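You operate a simulated robot arm through the tools that you are given. There is no shell and no other tool. Be economical: measure what you need, move in short steps, check, and stop when the job is done.

You are at the controls of a simulated robot arm. One attempt, no reset.

## Task
Stand the 48 PT type block from the make-up table beside the brown wood block. It goes on the side that lies toward x -0.7, y +0.7 (a direction in the base frame), with about 3 cm between them.

The check looks at the end state, three seconds after you hand in, the way a careful person would. Anything else that was tipped, shoved, dropped, spilled or broken makes it a failure.

## Robot
A 7-joint arm with a two-finger parallel gripper, fixed in place. Base frame: the origin is at the foot of the arm, x ahead of it, y to its left, z up; the work surface is at about z = 900. Units: mm, rad, N and s.
With the tool pointing down near the work surface it reaches from about 240 to 680 mm from the base axis. Its first joint turns from -1.152 to 1.152 rad. Payload 2.4 kg.
Tool frame: the origin (TCP) lies between the finger pads and is the grasp point; the fingertips stand 30 mm ahead of it; z points along the fingers, y is the line along which they close. Largest opening 94 mm; finger width 28, thickness 10; the body of the gripper, 50 by 96 mm, starts 55 mm behind the TCP.
Orientation is told as [roll, pitch, yaw] about the base's x, y, z axes, in that order, counted from this pose: with the fingers straight down and closing along the base's y, the tool's x points along the base's -x, its y along +y and its z along -z.

## Interface
- The arm moves only by the tool nudge_tool. Its argument "deltas" is one flat list of numbers, 6 for each row, row after row: the shift along the tool's x, y, z in mm, then the turn, a rotation vector about the tool's x, y, z in degrees. In form: [dx, dy, dz, wx, wy, wz, dx, dy, dz, wx, wy, wz, ...]. A call has 1 to 8 rows; each row is the pose to reach, as a shift and turn from the pose commanded when the call began, along the tool's axes at that moment. "jaw" is the opening, from 0 (shut) to 1 (fully open), set as the call begins (left out, the last holds). Rows are played at 5 a second. More than 50 mm and 0.15 rad between two rows, or a gripper value outside its range, and nothing of the call is played. Where a pose cannot be reached the arm comes as near as it can. A force on the tool above 40 N (or 10 N above the force at the start of the call, whichever is more), or a blocked arm, ends the call early, and 0.2 s more pass. Each finger travels about 153 mm/s and halts on what it meets, pressing with about 44 N; the grip force reading is that of the motor and also rises with nothing between the fingers. The clock runs only during rows and for 0.2 s after the last one: add rows that repeat a pose to give the fingers time. It gives the time, the measured TCP pose, the force on the tool (base axes), the opening and the grip force at its end, in the units of the frame above (readings bear some noise), and new pictures: "views" is both (left out), scene, wrist or none.
- Cameras (640 x 400 px; columns grow to the right, rows downward): "scene" is fixed at [53.5, 489.6, 1441.5]; the picture's right is [-0.57, -0.82, 0.00], its down [-0.48, 0.34, -0.81] and it looks along [0.66, -0.47, -0.59] (base axes); focal length 330 px, centre (320, 200). "wrist" rides on the gripper at [-37, 0, -58] in the tool frame; the picture's right is [0.00, -1.00, 0.00], its down [0.97, 0.00, -0.24] and it looks along [0.24, 0.00, 0.97] (tool axes); focal length 218 px, centre (320, 200). There is no depth. A picture from a camera that has moved, and an enlarged one, comes with that camera's place and axes in the base frame and with its lens.
- enlarge(camera, box): a new picture of the part [left, top, right, bottom] of that camera's present view, enlarged. The clock stands still meanwhile.
- job_done(): hands the job in; it is judged then, once.

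Go step by step. Nothing tells you positions but the pictures and the camera data: compare them with the known pose of the tool, close in by small moves and look again before you grip or let go. The budget is 90 turns and 150 pictures, counting those below and the enlarged ones. Unless the task says otherwise, let go and move clear before handing in, and close with one line.

The tools are called after "Emit:" as name(argument=value, ...) on one line, values as JSON. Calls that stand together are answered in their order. nudge_tool: Moves the arm, as the interface text tells. Its arguments: {"type":"object","properties":{"deltas":{"type":"array"},"jaw":{"type":"number"},"views":{"type":"string","enum":["both","scene","wrist","none"]}},"required":["deltas"]} The other tools are called the same way: enlarge (camera, box) takes an enlarged picture of a part of a camera's view; job_done () hands the job in.

At the start:

```text
time_s: 0.0
tcp_pos: [395.4, 56.0, 1175.9]
ee_rot: [0.0, 0.002, -0.001]
ft_force: [0.7, -0.9, -0.2]
finger_gap: 94.0
grip_force: 0.1
```

scene: 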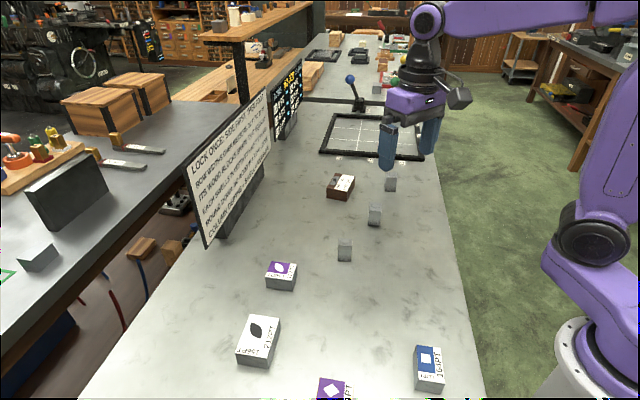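
wrist: 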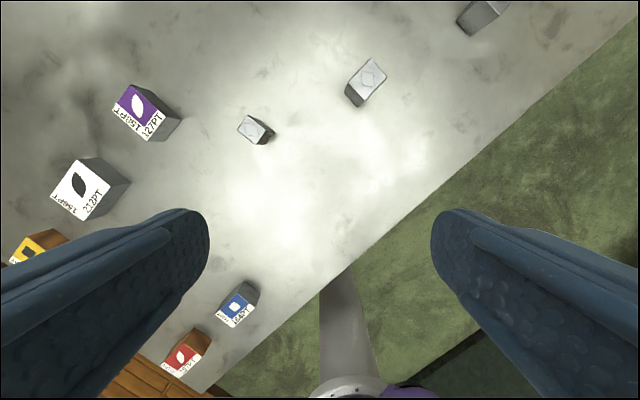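

I see several type blocks on a table, a sign, and a brown block. I'll enlarge to read the sign and the labels.

Emit:
enlarge(camera="scene", box=[180, 50, 310, 250])

Emit:
enlarge(camera="scene", box=[220, 160, 460, 310])

Emit:
enlarge(camera="scene", box=[220, 250, 460, 400])

Emit:
enlarge(camera="wrist", box=[0, 60, 280, 400])

Emit:
enlarge(camera="scene", box=[260, 30, 460, 170])

```text
2.00 times, centred on (245, 150) of scene
camera zoom: at [53.5, 489.6, 1441.5], right [-0.57, -0.82, 0.0], down [-0.48, 0.34, -0.81], along [0.66, -0.47, -0.59], focal length 661 px, centre (470, 300)
```

zoom: 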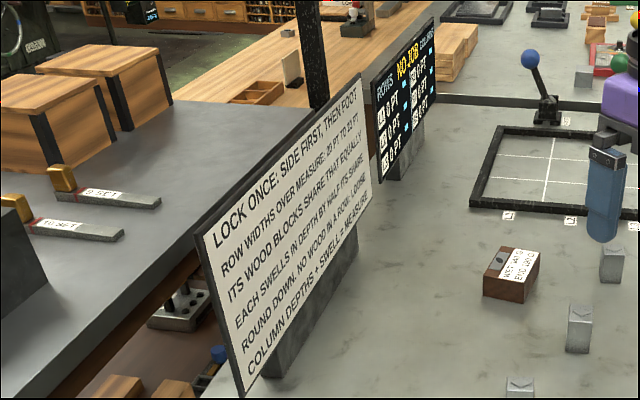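

```text
2.67 times, centred on (340, 235) of scene
camera zoom: at [53.5, 489.6, 1441.5], right [-0.57, -0.82, 0.0], down [-0.48, 0.34, -0.81], along [0.66, -0.47, -0.59], focal length 881 px, centre (267, 107)
```

zoom: 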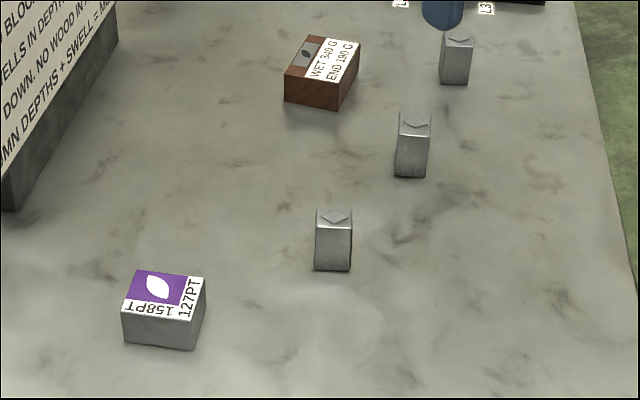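

```text
2.67 times, centred on (340, 325) of scene
camera zoom: at [53.5, 489.6, 1441.5], right [-0.57, -0.82, 0.0], down [-0.48, 0.34, -0.81], along [0.66, -0.47, -0.59], focal length 881 px, centre (267, -133)
```

zoom: 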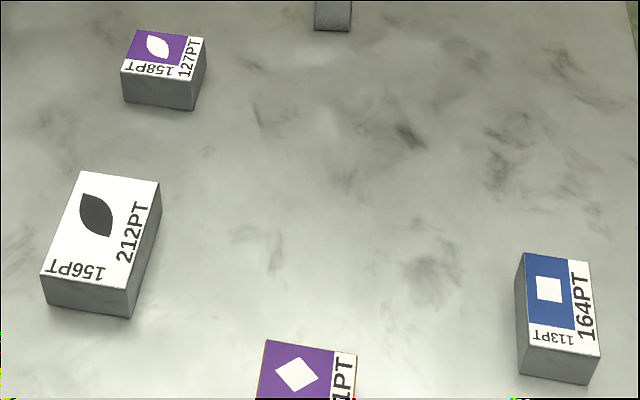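

```text
1.18 times, centred on (140, 230) of wrist
camera zoom: at [432.7, 54.5, 1235.0], right [0.0, -1.0, 0.0], down [-0.97, 0.0, 0.24], along [-0.24, 0.0, -0.97], focal length 257 px, centre (532, 165)
```

zoom: 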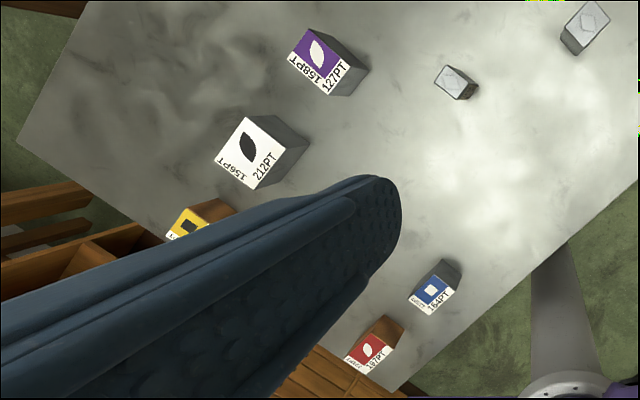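

```text
2.86 times, centred on (360, 100) of scene
camera zoom: at [53.5, 489.6, 1441.5], right [-0.57, -0.82, 0.0], down [-0.48, 0.34, -0.81], along [0.66, -0.47, -0.59], focal length 944 px, centre (206, 486)
```

zoom: 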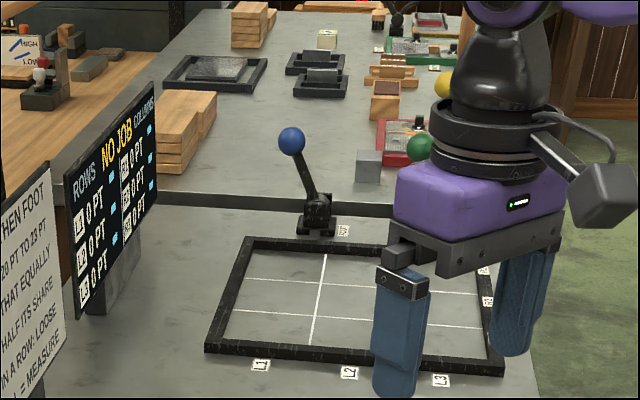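

The three small grey blocks carry no label I can read from here, so I'll enlarge the wrist view of them.

Emit:
enlarge(camera="wrist", box=[220, 40, 400, 160])

Emit:
enlarge(camera="scene", box=[320, 170, 410, 270])

Emit:
enlarge(camera="wrist", box=[430, 0, 530, 60])

```text
3.33 times, centred on (310, 100) of wrist
camera zoom: at [432.7, 54.5, 1235.0], right [0.0, -1.0, 0.0], down [-0.97, 0.0, 0.24], along [-0.24, 0.0, -0.97], focal length 728 px, centre (353, 533)
```

zoom: 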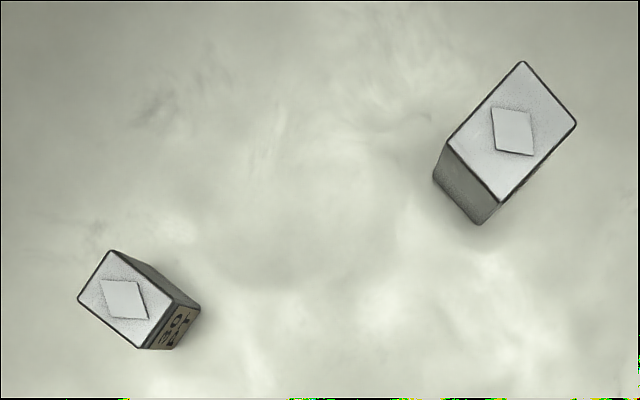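

```text
4.00 times, centred on (365, 220) of scene
camera zoom: at [53.5, 489.6, 1441.5], right [-0.57, -0.82, 0.0], down [-0.48, 0.34, -0.81], along [0.66, -0.47, -0.59], focal length 1322 px, centre (140, 120)
```

zoom: 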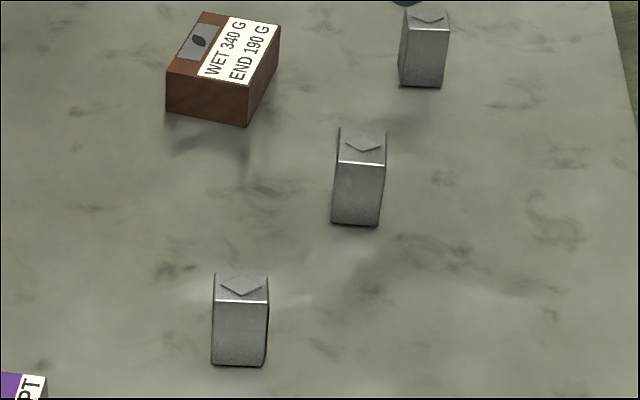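

```text
6.40 times, centred on (480, 30) of wrist
camera zoom: at [432.7, 54.5, 1235.0], right [0.0, -1.0, 0.0], down [-0.97, 0.0, 0.24], along [-0.24, 0.0, -0.97], focal length 1397 px, centre (-704, 1288)
```

zoom: 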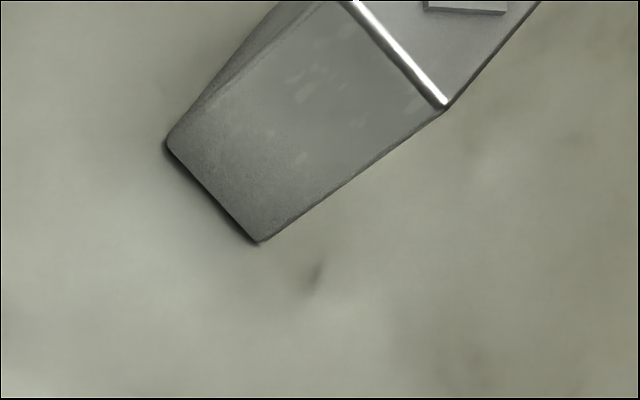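

The labels sit on the faces toward (-x, -y); one looks like "?0 PT". I'll pull the camera back that way and tilt it to read them.

Emit:
nudge_tool(deltas=[30, -30, 0, 0, -5, 0, 60, -60, 0, 0, -10, 0, 80, -90, 0, 0, -15, 0, 90, -120, 0, 0, -20, 0, 90, -130, 0, 0, -20, 0], views="wrist")

```text
time_s: 1.2
tcp_pos: [305.3, -74.8, 1176.1]
ee_rot: [-0.001, -0.35, 0.002]
ft_force: [-0.1, -0.1, 0.2]
finger_gap: 93.8
grip_force: 0.0
camera wrist: at [320.3, -75.7, 1243.6], right [0.0, -1.0, 0.0], down [-0.99, 0.0, -0.11], along [0.11, 0.0, -0.99], focal length 218 px, centre (320, 200)
```

wrist: 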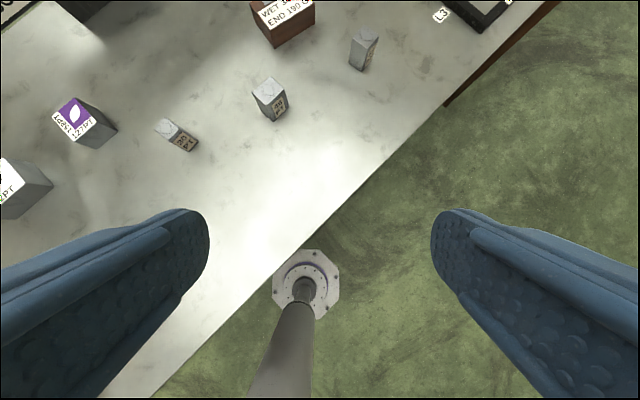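

The labels are now in view, so I'll enlarge each one.

Emit:
enlarge(camera="wrist", box=[150, 110, 210, 160])

Emit:
enlarge(camera="wrist", box=[240, 70, 300, 125])

Emit:
enlarge(camera="wrist", box=[335, 20, 395, 75])

```text
8.00 times, centred on (180, 135) of wrist
camera zoom: at [320.3, -75.7, 1243.6], right [0.0, -1.0, 0.0], down [-0.99, 0.0, -0.11], along [0.11, 0.0, -0.99], focal length 1746 px, centre (1440, 720)
```

zoom: 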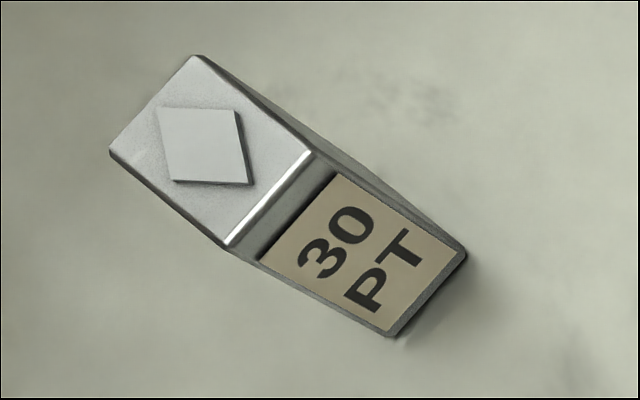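

```text
7.27 times, centred on (270, 98) of wrist
camera zoom: at [320.3, -75.7, 1243.6], right [0.0, -1.0, 0.0], down [-0.99, 0.0, -0.11], along [0.11, 0.0, -0.99], focal length 1587 px, centre (684, 946)
```

zoom: 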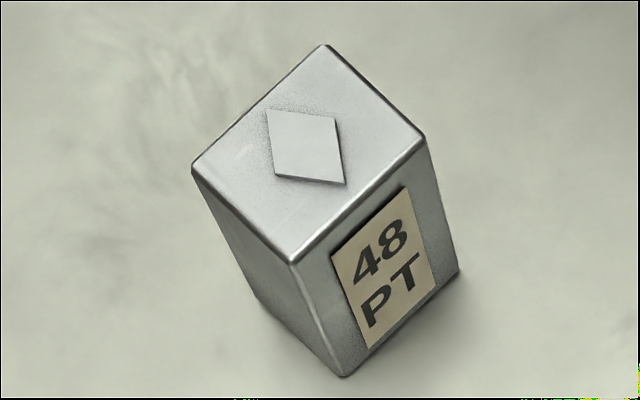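

```text
7.27 times, centred on (365, 48) of wrist
camera zoom: at [320.3, -75.7, 1243.6], right [0.0, -1.0, 0.0], down [-0.99, 0.0, -0.11], along [0.11, 0.0, -0.99], focal length 1587 px, centre (-7, 1309)
```

zoom: 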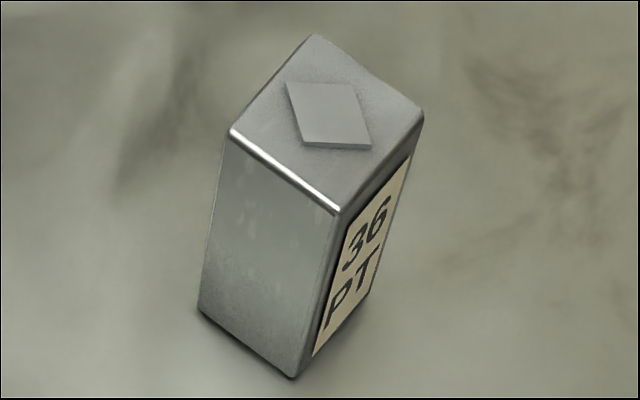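

The middle grey block is the 48 PT one. Before I treat the WET/END block as the "brown wood block", I'll check the yellow and red blocks with wooden-looking sides at the near end.

Emit:
nudge_tool(deltas=[5, 41, -2, 0, 0, 0, 10, 82, -4, 0, 0, 0, 15, 123, -6, 0, 0, 0, 20, 164, -7, 0, 0, 0, 25, 205, -9, 0, 0, 0, 30, 246, -11, 0, 0, 0, 35, 287, -13, 0, 0, 0, 38, 325, -14, 0, 0, 0])

```text
time_s: 3.0
tcp_pos: [265.3, 250.8, 1175.4]
ee_rot: [0.0, -0.349, -0.002]
ft_force: [0.9, -0.1, 0.1]
finger_gap: 94.2
grip_force: 0.0
camera wrist: at [279.7, 249.3, 1244.1], right [0.0, -1.0, 0.0], down [-0.99, 0.0, -0.11], along [0.11, 0.0, -0.99], focal length 218 px, centre (320, 200)
```

scene: 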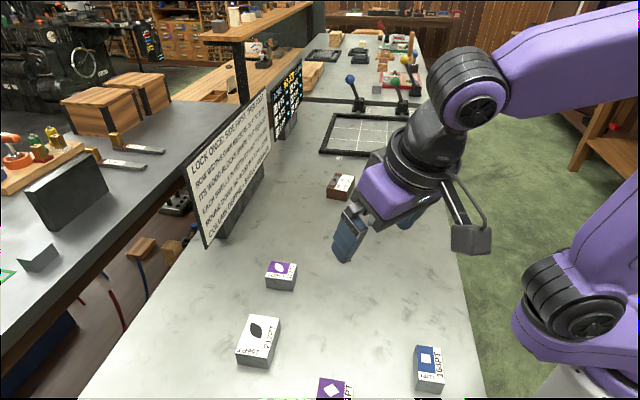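
wrist: 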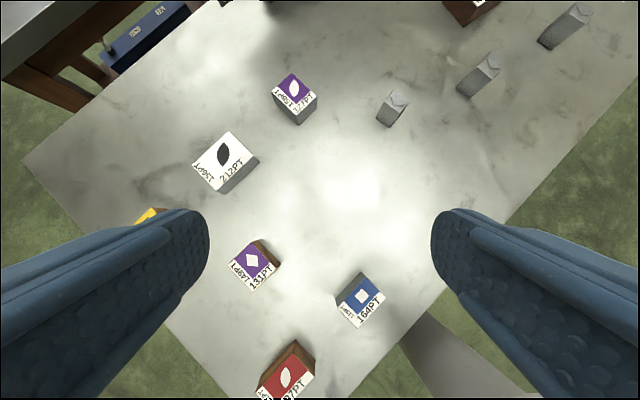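

The yellow, purple and red ones have painted tops, so the brown WET/END block is the wood block I want. Next I'll move over the 48 PT and brown blocks to measure them.

Emit:
nudge_tool(deltas=[-22, -31, 8, 0, 0, 0, -44, -62, 16, 0, 0, 0, -66, -93, 24, 0, 0, 0, -88, -125, 32, 0, 0, 0, -110, -156, 40, 0, 0, 0, -132, -187, 48, 0, 0, 0, -153, -218, 56, 0, 0, 0, -174, -250, 63, 0, 0, 0], views="wrist")

```text
time_s: 4.8
tcp_pos: [450.5, 2.0, 1176.4]
ee_rot: [0.0, -0.35, 0.001]
ft_force: [0.6, -0.1, 0.5]
finger_gap: 94.1
grip_force: 0.1
camera wrist: at [464.6, 0.4, 1244.1], right [0.0, -1.0, 0.0], down [-0.99, 0.0, -0.11], along [0.11, 0.0, -0.99], focal length 218 px, centre (320, 200)
```

wrist: 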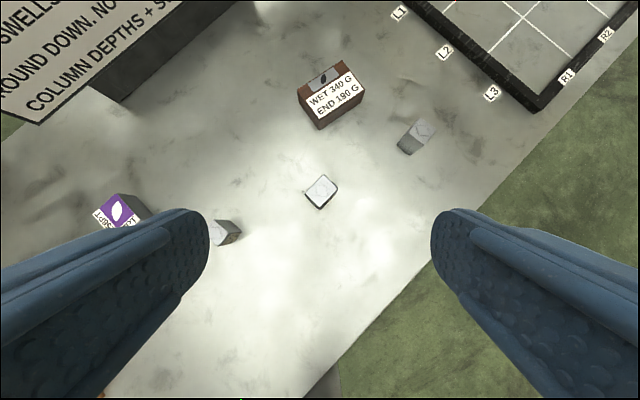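

Emit:
enlarge(camera="wrist", box=[280, 50, 400, 130])

Emit:
enlarge(camera="wrist", box=[280, 155, 360, 225])

Emit:
enlarge(camera="scene", box=[315, 160, 395, 240])

```text
5.00 times, centred on (340, 90) of wrist
camera zoom: at [464.6, 0.4, 1244.1], right [0.0, -1.0, 0.0], down [-0.99, 0.0, -0.11], along [0.11, 0.0, -0.99], focal length 1091 px, centre (220, 750)
```

zoom: 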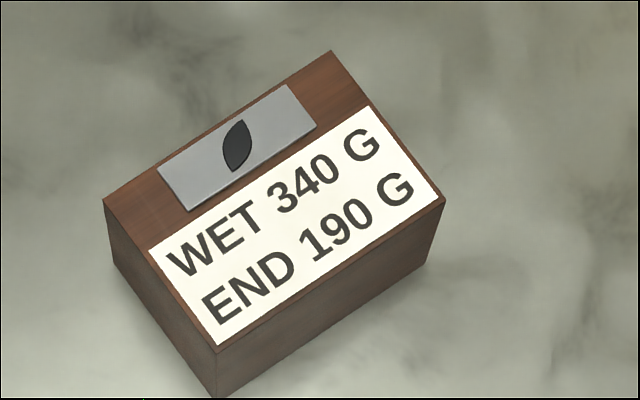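

```text
5.71 times, centred on (320, 190) of wrist
camera zoom: at [464.6, 0.4, 1244.1], right [0.0, -1.0, 0.0], down [-0.99, 0.0, -0.11], along [0.11, 0.0, -0.99], focal length 1247 px, centre (320, 257)
```

zoom: 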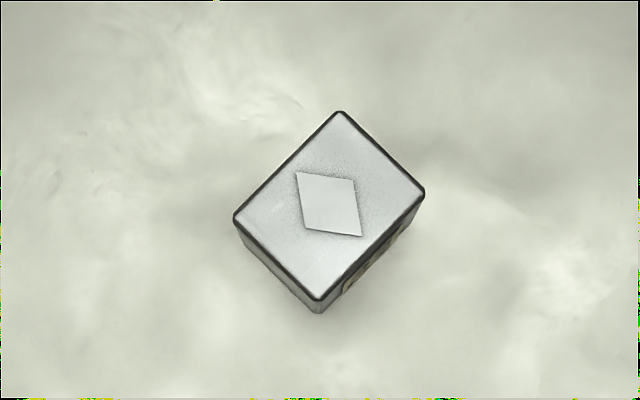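

```text
5.00 times, centred on (355, 200) of scene
camera zoom: at [53.5, 489.6, 1441.5], right [-0.57, -0.82, 0.0], down [-0.48, 0.34, -0.81], along [0.66, -0.47, -0.59], focal length 1652 px, centre (145, 200)
```

zoom: 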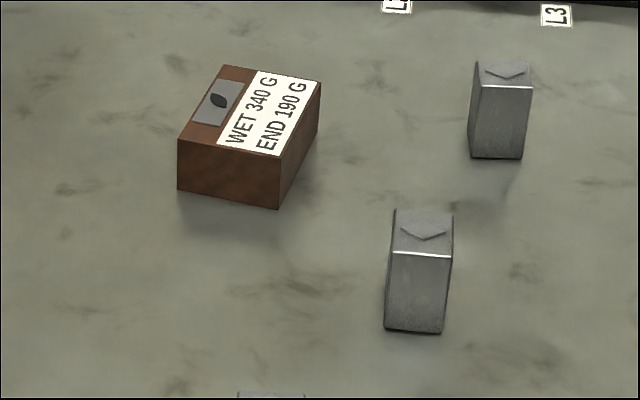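

The brown block is about 84×59×33 mm, centred near (667, -16), and its face toward (-x, +y) has its midpoint near (643, 19). The 48 PT block is about 36×28×48 mm at (509.5, -2), turned 45°. I'll level the tool above it, then turn.

Emit:
nudge_tool(deltas=[-10, -1, 30, 0, 7, 0, -20, -2, 60, 0, 14, 0, -29.5, -3.6, 91.6, 0, 20, 0, -29.5, -3.6, 91.6, 0, 20, 0], views="none")

Emit:
nudge_tool(deltas=[0, 0, 0, 0, 0, 7.5, 0, 0, 0, 0, 0, 15, 0, 0, 0, 0, 0, 22.5, 0, 0, 0, 0, 0, 30, 0, 0, 0, 0, 0, 37.5, 0, 0, 0, 0, 0, 45, 0, 0, 0, 0, 0, 45])

```text
time_s: 5.8
tcp_pos: [510.2, -1.5, 1100.3]
ee_rot: [0.001, 0.0, -0.001]
ft_force: [-0.3, -0.3, -0.3]
finger_gap: 93.8
grip_force: 0.0
```

```text
time_s: 7.4
tcp_pos: [510.1, -2.6, 1101.0]
ee_rot: [0.002, 0.0, -0.785]
ft_force: [0.6, 0.1, 0.1]
finger_gap: 94.4
grip_force: 0.0
camera wrist: at [535.6, -30.3, 1159.4], right [-0.71, -0.71, 0.0], down [-0.68, 0.69, 0.24], along [-0.17, 0.17, -0.97], focal length 218 px, centre (320, 200)
```

scene: 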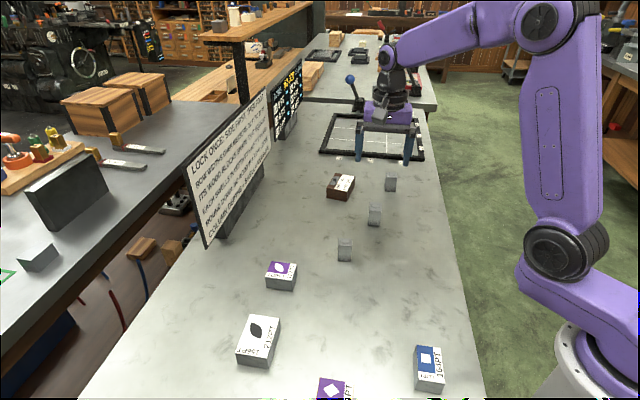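
wrist: 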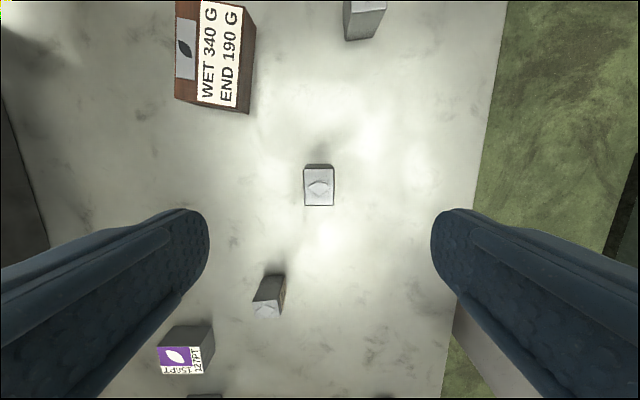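

The block is centred under the gripper exactly as predicted, so I'll descend with the fingers straddling it.

Emit:
nudge_tool(deltas=[0, 0, 30, 0, 0, 0, 0, 0, 60, 0, 0, 0, 0, 0, 90, 0, 0, 0, 0, 0, 120, 0, 0, 0, 0, 0, 145, 0, 0, 0, 0, 0, 158, 0, 0, 0, 0, 0, 165, 0, 0, 0, 0, 0, 165, 0, 0, 0])

```text
time_s: 9.2
tcp_pos: [509.1, -2.8, 936.4]
ee_rot: [-0.001, -0.001, -0.785]
ft_force: [-0.4, 1.2, 0.3]
finger_gap: 94.3
grip_force: 0.0
camera wrist: at [535.4, -30.5, 995.1], right [-0.71, -0.71, 0.0], down [-0.69, 0.69, 0.24], along [-0.17, 0.17, -0.97], focal length 218 px, centre (320, 200)
```

scene: 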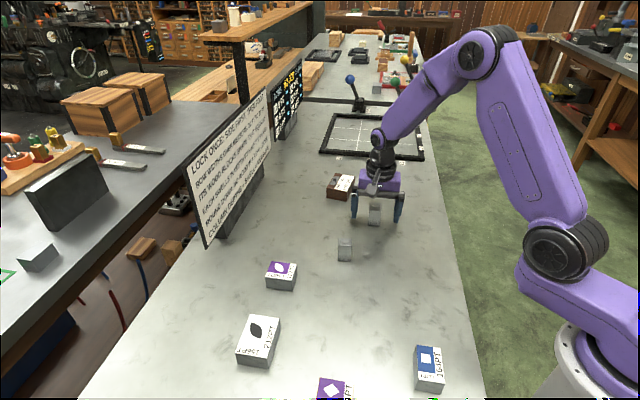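
wrist: 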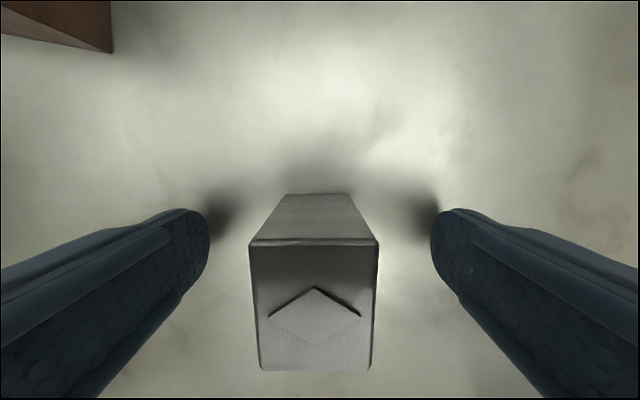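

The fingers straddle the block and it is centred between them. I'll close on it.

Emit:
nudge_tool(deltas=[0, 0, 0, 0, 0, 0, 0, 0, 0, 0, 0, 0, 0, 0, 0, 0, 0, 0, 0, 0, 0, 0, 0, 0], jaw=0, views="wrist")

```text
time_s: 10.2
tcp_pos: [509.2, -3.4, 935.8]
ee_rot: [0.001, -0.001, -0.784]
ft_force: [2.6, 1.0, 0.9]
finger_gap: 34.1
grip_force: 44.4
camera wrist: at [535.5, -30.5, 995.4], right [-0.71, -0.71, 0.0], down [-0.69, 0.69, 0.24], along [-0.17, 0.17, -0.97], focal length 218 px, centre (320, 200)
```

wrist: 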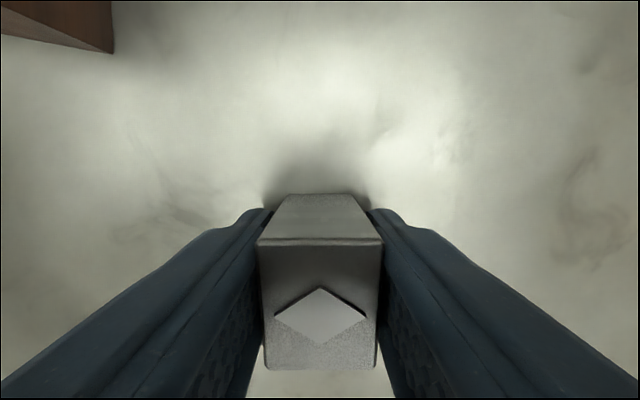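

The grip has settled at 44 N. I'll lift a little to check the hold.

Emit:
nudge_tool(deltas=[0, 0, -10, 0, 0, 0, 0, 0, -25, 0, 0, 0, 0, 0, -50, 0, 0, 0, 0, 0, -50, 0, 0, 0])

Emit:
enlarge(camera="scene", box=[310, 140, 430, 240])

```text
time_s: 11.2
tcp_pos: [510.1, -3.4, 984.4]
ee_rot: [0.001, 0.0, -0.785]
ft_force: [-1.1, -0.3, -5.7]
finger_gap: 34.1
grip_force: 44.4
camera wrist: at [535.9, -30.7, 1044.0], right [-0.71, -0.71, 0.0], down [-0.69, 0.69, 0.24], along [-0.17, 0.17, -0.97], focal length 218 px, centre (320, 200)
```

scene: 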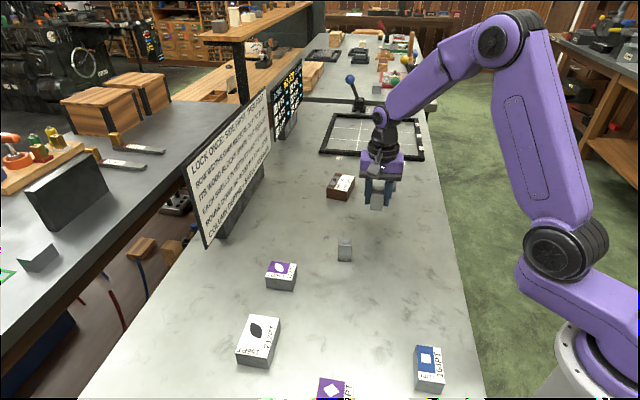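
wrist: 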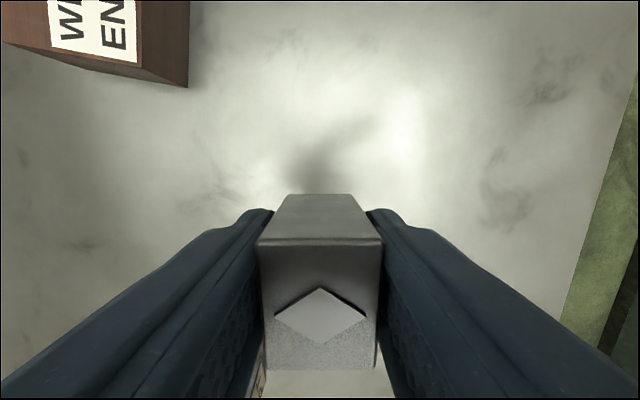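

```text
4.00 times, centred on (370, 190) of scene
camera zoom: at [53.6, 489.6, 1441.5], right [-0.57, -0.82, 0.0], down [-0.48, 0.34, -0.81], along [0.66, -0.47, -0.59], focal length 1322 px, centre (120, 240)
```

zoom: 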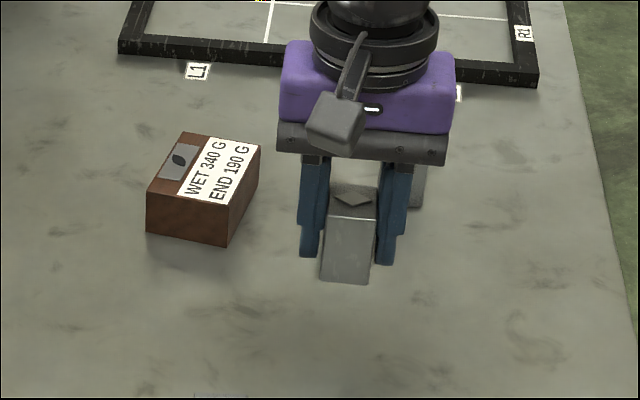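

The hold is firm, with about 5.5 N of weight. I'll carry the block to a point above (610, 54) and turn it 10° to line up with the brown block's end face.

Emit:
nudge_tool(deltas=[-6, 22, -8, 0, 0, 2, -12, 44, -15, 0, 0, 4, -18, 66, -15, 0, 0, 6, -24, 88, -15, 0, 0, 8, -29.8, 111, -15, 0, 0, 10.3, -29.8, 111, -15, 0, 0, 10.3, -29.8, 111, -15, 0, 0, 10.3])

Emit:
enlarge(camera="scene", box=[280, 120, 400, 220])

```text
time_s: 12.8
tcp_pos: [609.6, 53.8, 999.7]
ee_rot: [0.0, 0.0, -0.964]
ft_force: [-0.2, 0.0, -5.3]
finger_gap: 34.1
grip_force: 44.5
camera wrist: at [629.6, 22.8, 1058.1], right [-0.82, -0.57, 0.0], down [-0.55, 0.8, 0.24], along [-0.14, 0.2, -0.97], focal length 218 px, centre (320, 200)
```

scene: 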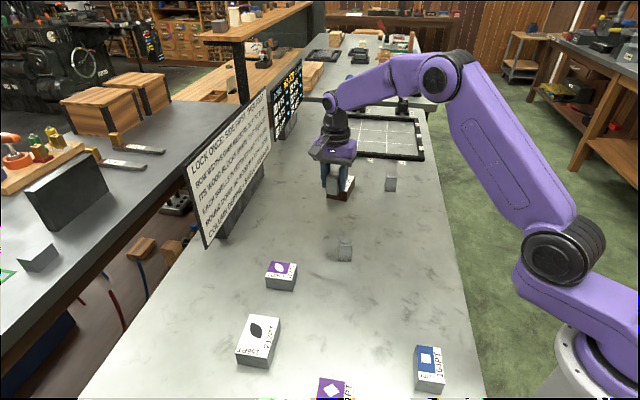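
wrist: 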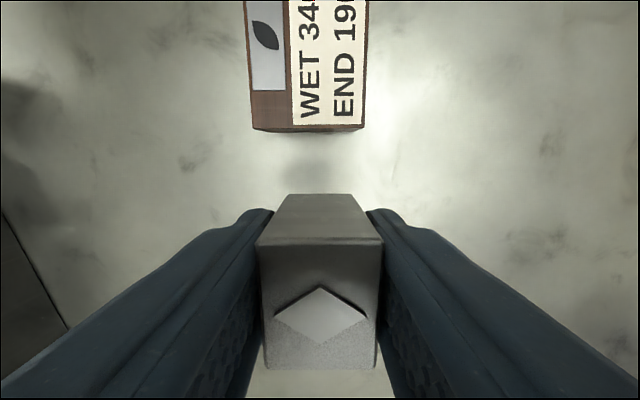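

```text
4.00 times, centred on (340, 170) of scene
camera zoom: at [53.6, 489.6, 1441.5], right [-0.57, -0.82, 0.0], down [-0.48, 0.34, -0.81], along [0.66, -0.47, -0.59], focal length 1322 px, centre (240, 320)
```

zoom: 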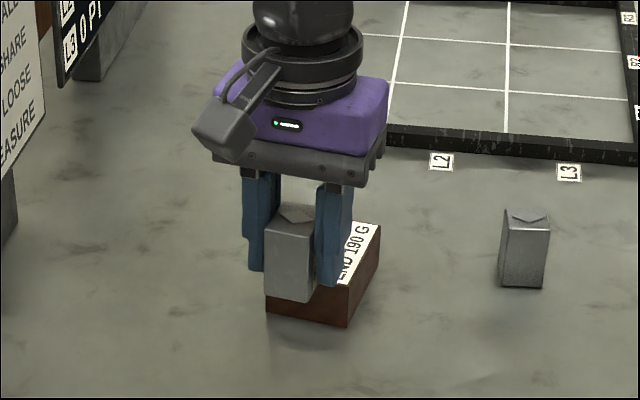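

The block is lined up and the gap measures about 29–30 mm in the wrist view. I'll lower it to just above the table.

Emit:
nudge_tool(deltas=[0, 0, 20, 0, 0, 0, 0, 0, 40, 0, 0, 0, 0, 0, 55, 0, 0, 0, 0, 0, 61, 0, 0, 0, 0, 0, 63, 0, 0, 0, 0, 0, 63, 0, 0, 0])

```text
time_s: 14.2
tcp_pos: [607.7, 55.0, 936.6]
ee_rot: [0.001, 0.001, -0.966]
ft_force: [0.8, -0.3, -4.7]
finger_gap: 34.2
grip_force: 44.2
camera wrist: at [629.9, 23.1, 995.6], right [-0.82, -0.57, 0.0], down [-0.55, 0.8, 0.24], along [-0.14, 0.2, -0.97], focal length 218 px, centre (320, 200)
```

scene: 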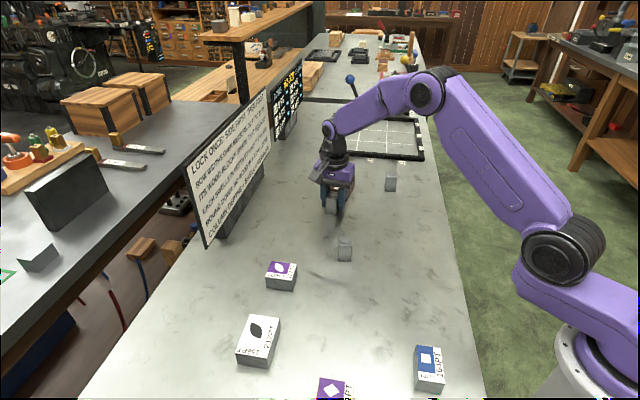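
wrist: 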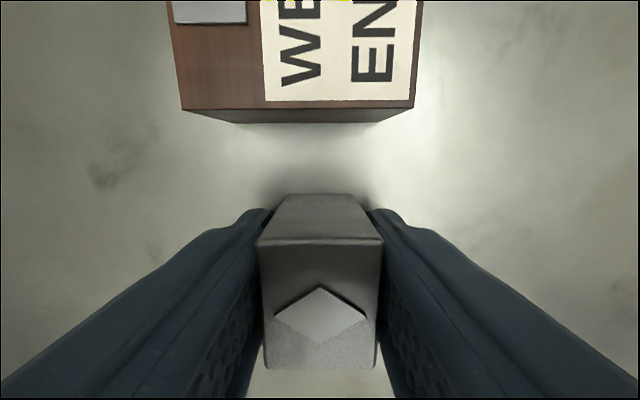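

The gap is about 30 mm and the full weight is still on the tool. I'll lower in millimetre steps until the table takes the weight.

Emit:
nudge_tool(deltas=[0, 0, 0.5, 0, 0, 0, 0, 0, 1.0, 0, 0, 0, 0, 0, 1.0, 0, 0, 0], views="none")

```text
time_s: 15.0
tcp_pos: [608.8, 55.8, 936.1]
ee_rot: [0.0, -0.002, -0.965]
ft_force: [-1.1, 0.4, -0.8]
finger_gap: 34.1
grip_force: 44.1
```

The table now carries the weight, so I'll open the jaws.

Emit:
nudge_tool(deltas=[0, 0, 0, 0, 0, 0, 0, 0, 0, 0, 0, 0, 0, 0, 0, 0, 0, 0], jaw=0.75, views="wrist")

```text
time_s: 15.8
tcp_pos: [608.5, 54.8, 935.3]
ee_rot: [0.001, -0.002, -0.964]
ft_force: [-0.2, 0.0, 0.5]
finger_gap: 70.9
grip_force: 0.1
camera wrist: at [629.7, 23.1, 995.1], right [-0.82, -0.57, 0.0], down [-0.55, 0.8, 0.24], along [-0.14, 0.2, -0.97], focal length 218 px, centre (320, 200)
```

wrist: 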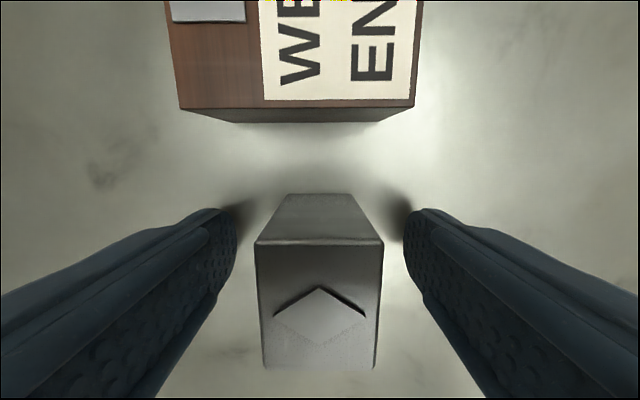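

The block stands free with both fingers clear of it. I'll raise straight up.

Emit:
nudge_tool(deltas=[0, 0, -20, 0, 0, 0, 0, 0, -50, 0, 0, 0, 0, 0, -90, 0, 0, 0, 0, 0, -130, 0, 0, 0, 30, 0, -160, 0, 0, 0, 70, 0, -180, 0, 0, 0, 110, 0, -180, 0, 0, 0])

Emit:
enlarge(camera="scene", box=[300, 140, 420, 240])

```text
time_s: 17.4
tcp_pos: [544.2, 144.4, 1115.1]
ee_rot: [0.001, 0.001, -0.964]
ft_force: [0.5, -0.5, -0.8]
finger_gap: 70.5
grip_force: 0.1
camera wrist: at [565.4, 112.3, 1174.9], right [-0.82, -0.57, 0.0], down [-0.55, 0.8, 0.24], along [-0.14, 0.2, -0.97], focal length 218 px, centre (320, 200)
```

scene: 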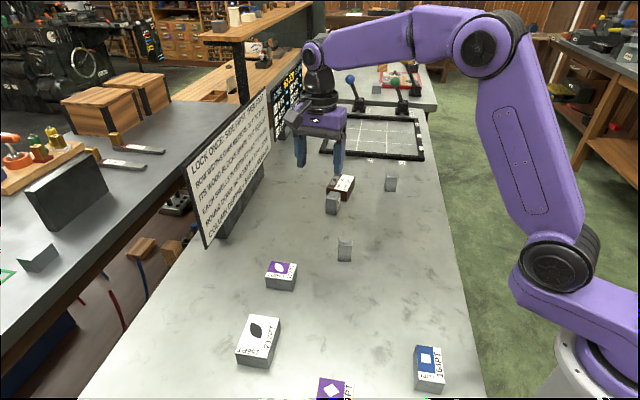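
wrist: 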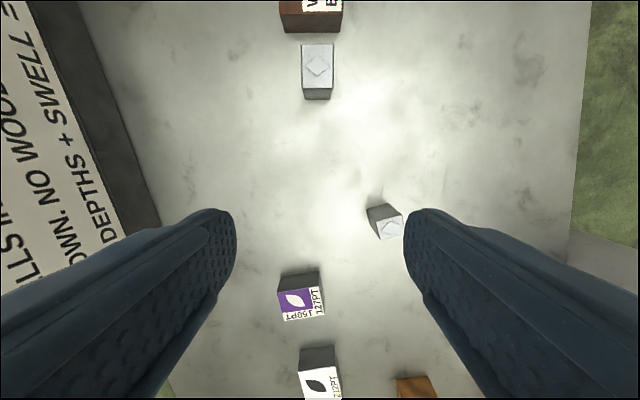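

```text
4.00 times, centred on (360, 190) of scene
camera zoom: at [53.6, 489.6, 1441.5], right [-0.57, -0.82, 0.0], down [-0.48, 0.34, -0.81], along [0.66, -0.47, -0.59], focal length 1322 px, centre (160, 240)
```

zoom: 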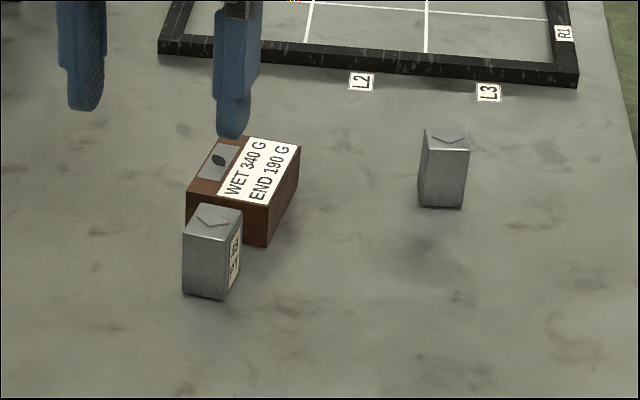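

The 48 PT block stands upright beside the brown block with the gap I wanted. Nothing else was disturbed and the arm is clear, so I'm handing in.

Emit:
job_done()

```text
The job is handed in.
```

The 48 PT block now stands upright about 3 cm from the brown wood block, on its side toward (-x, +y); the gripper is open and clear, nothing else was moved, and the job is handed in.
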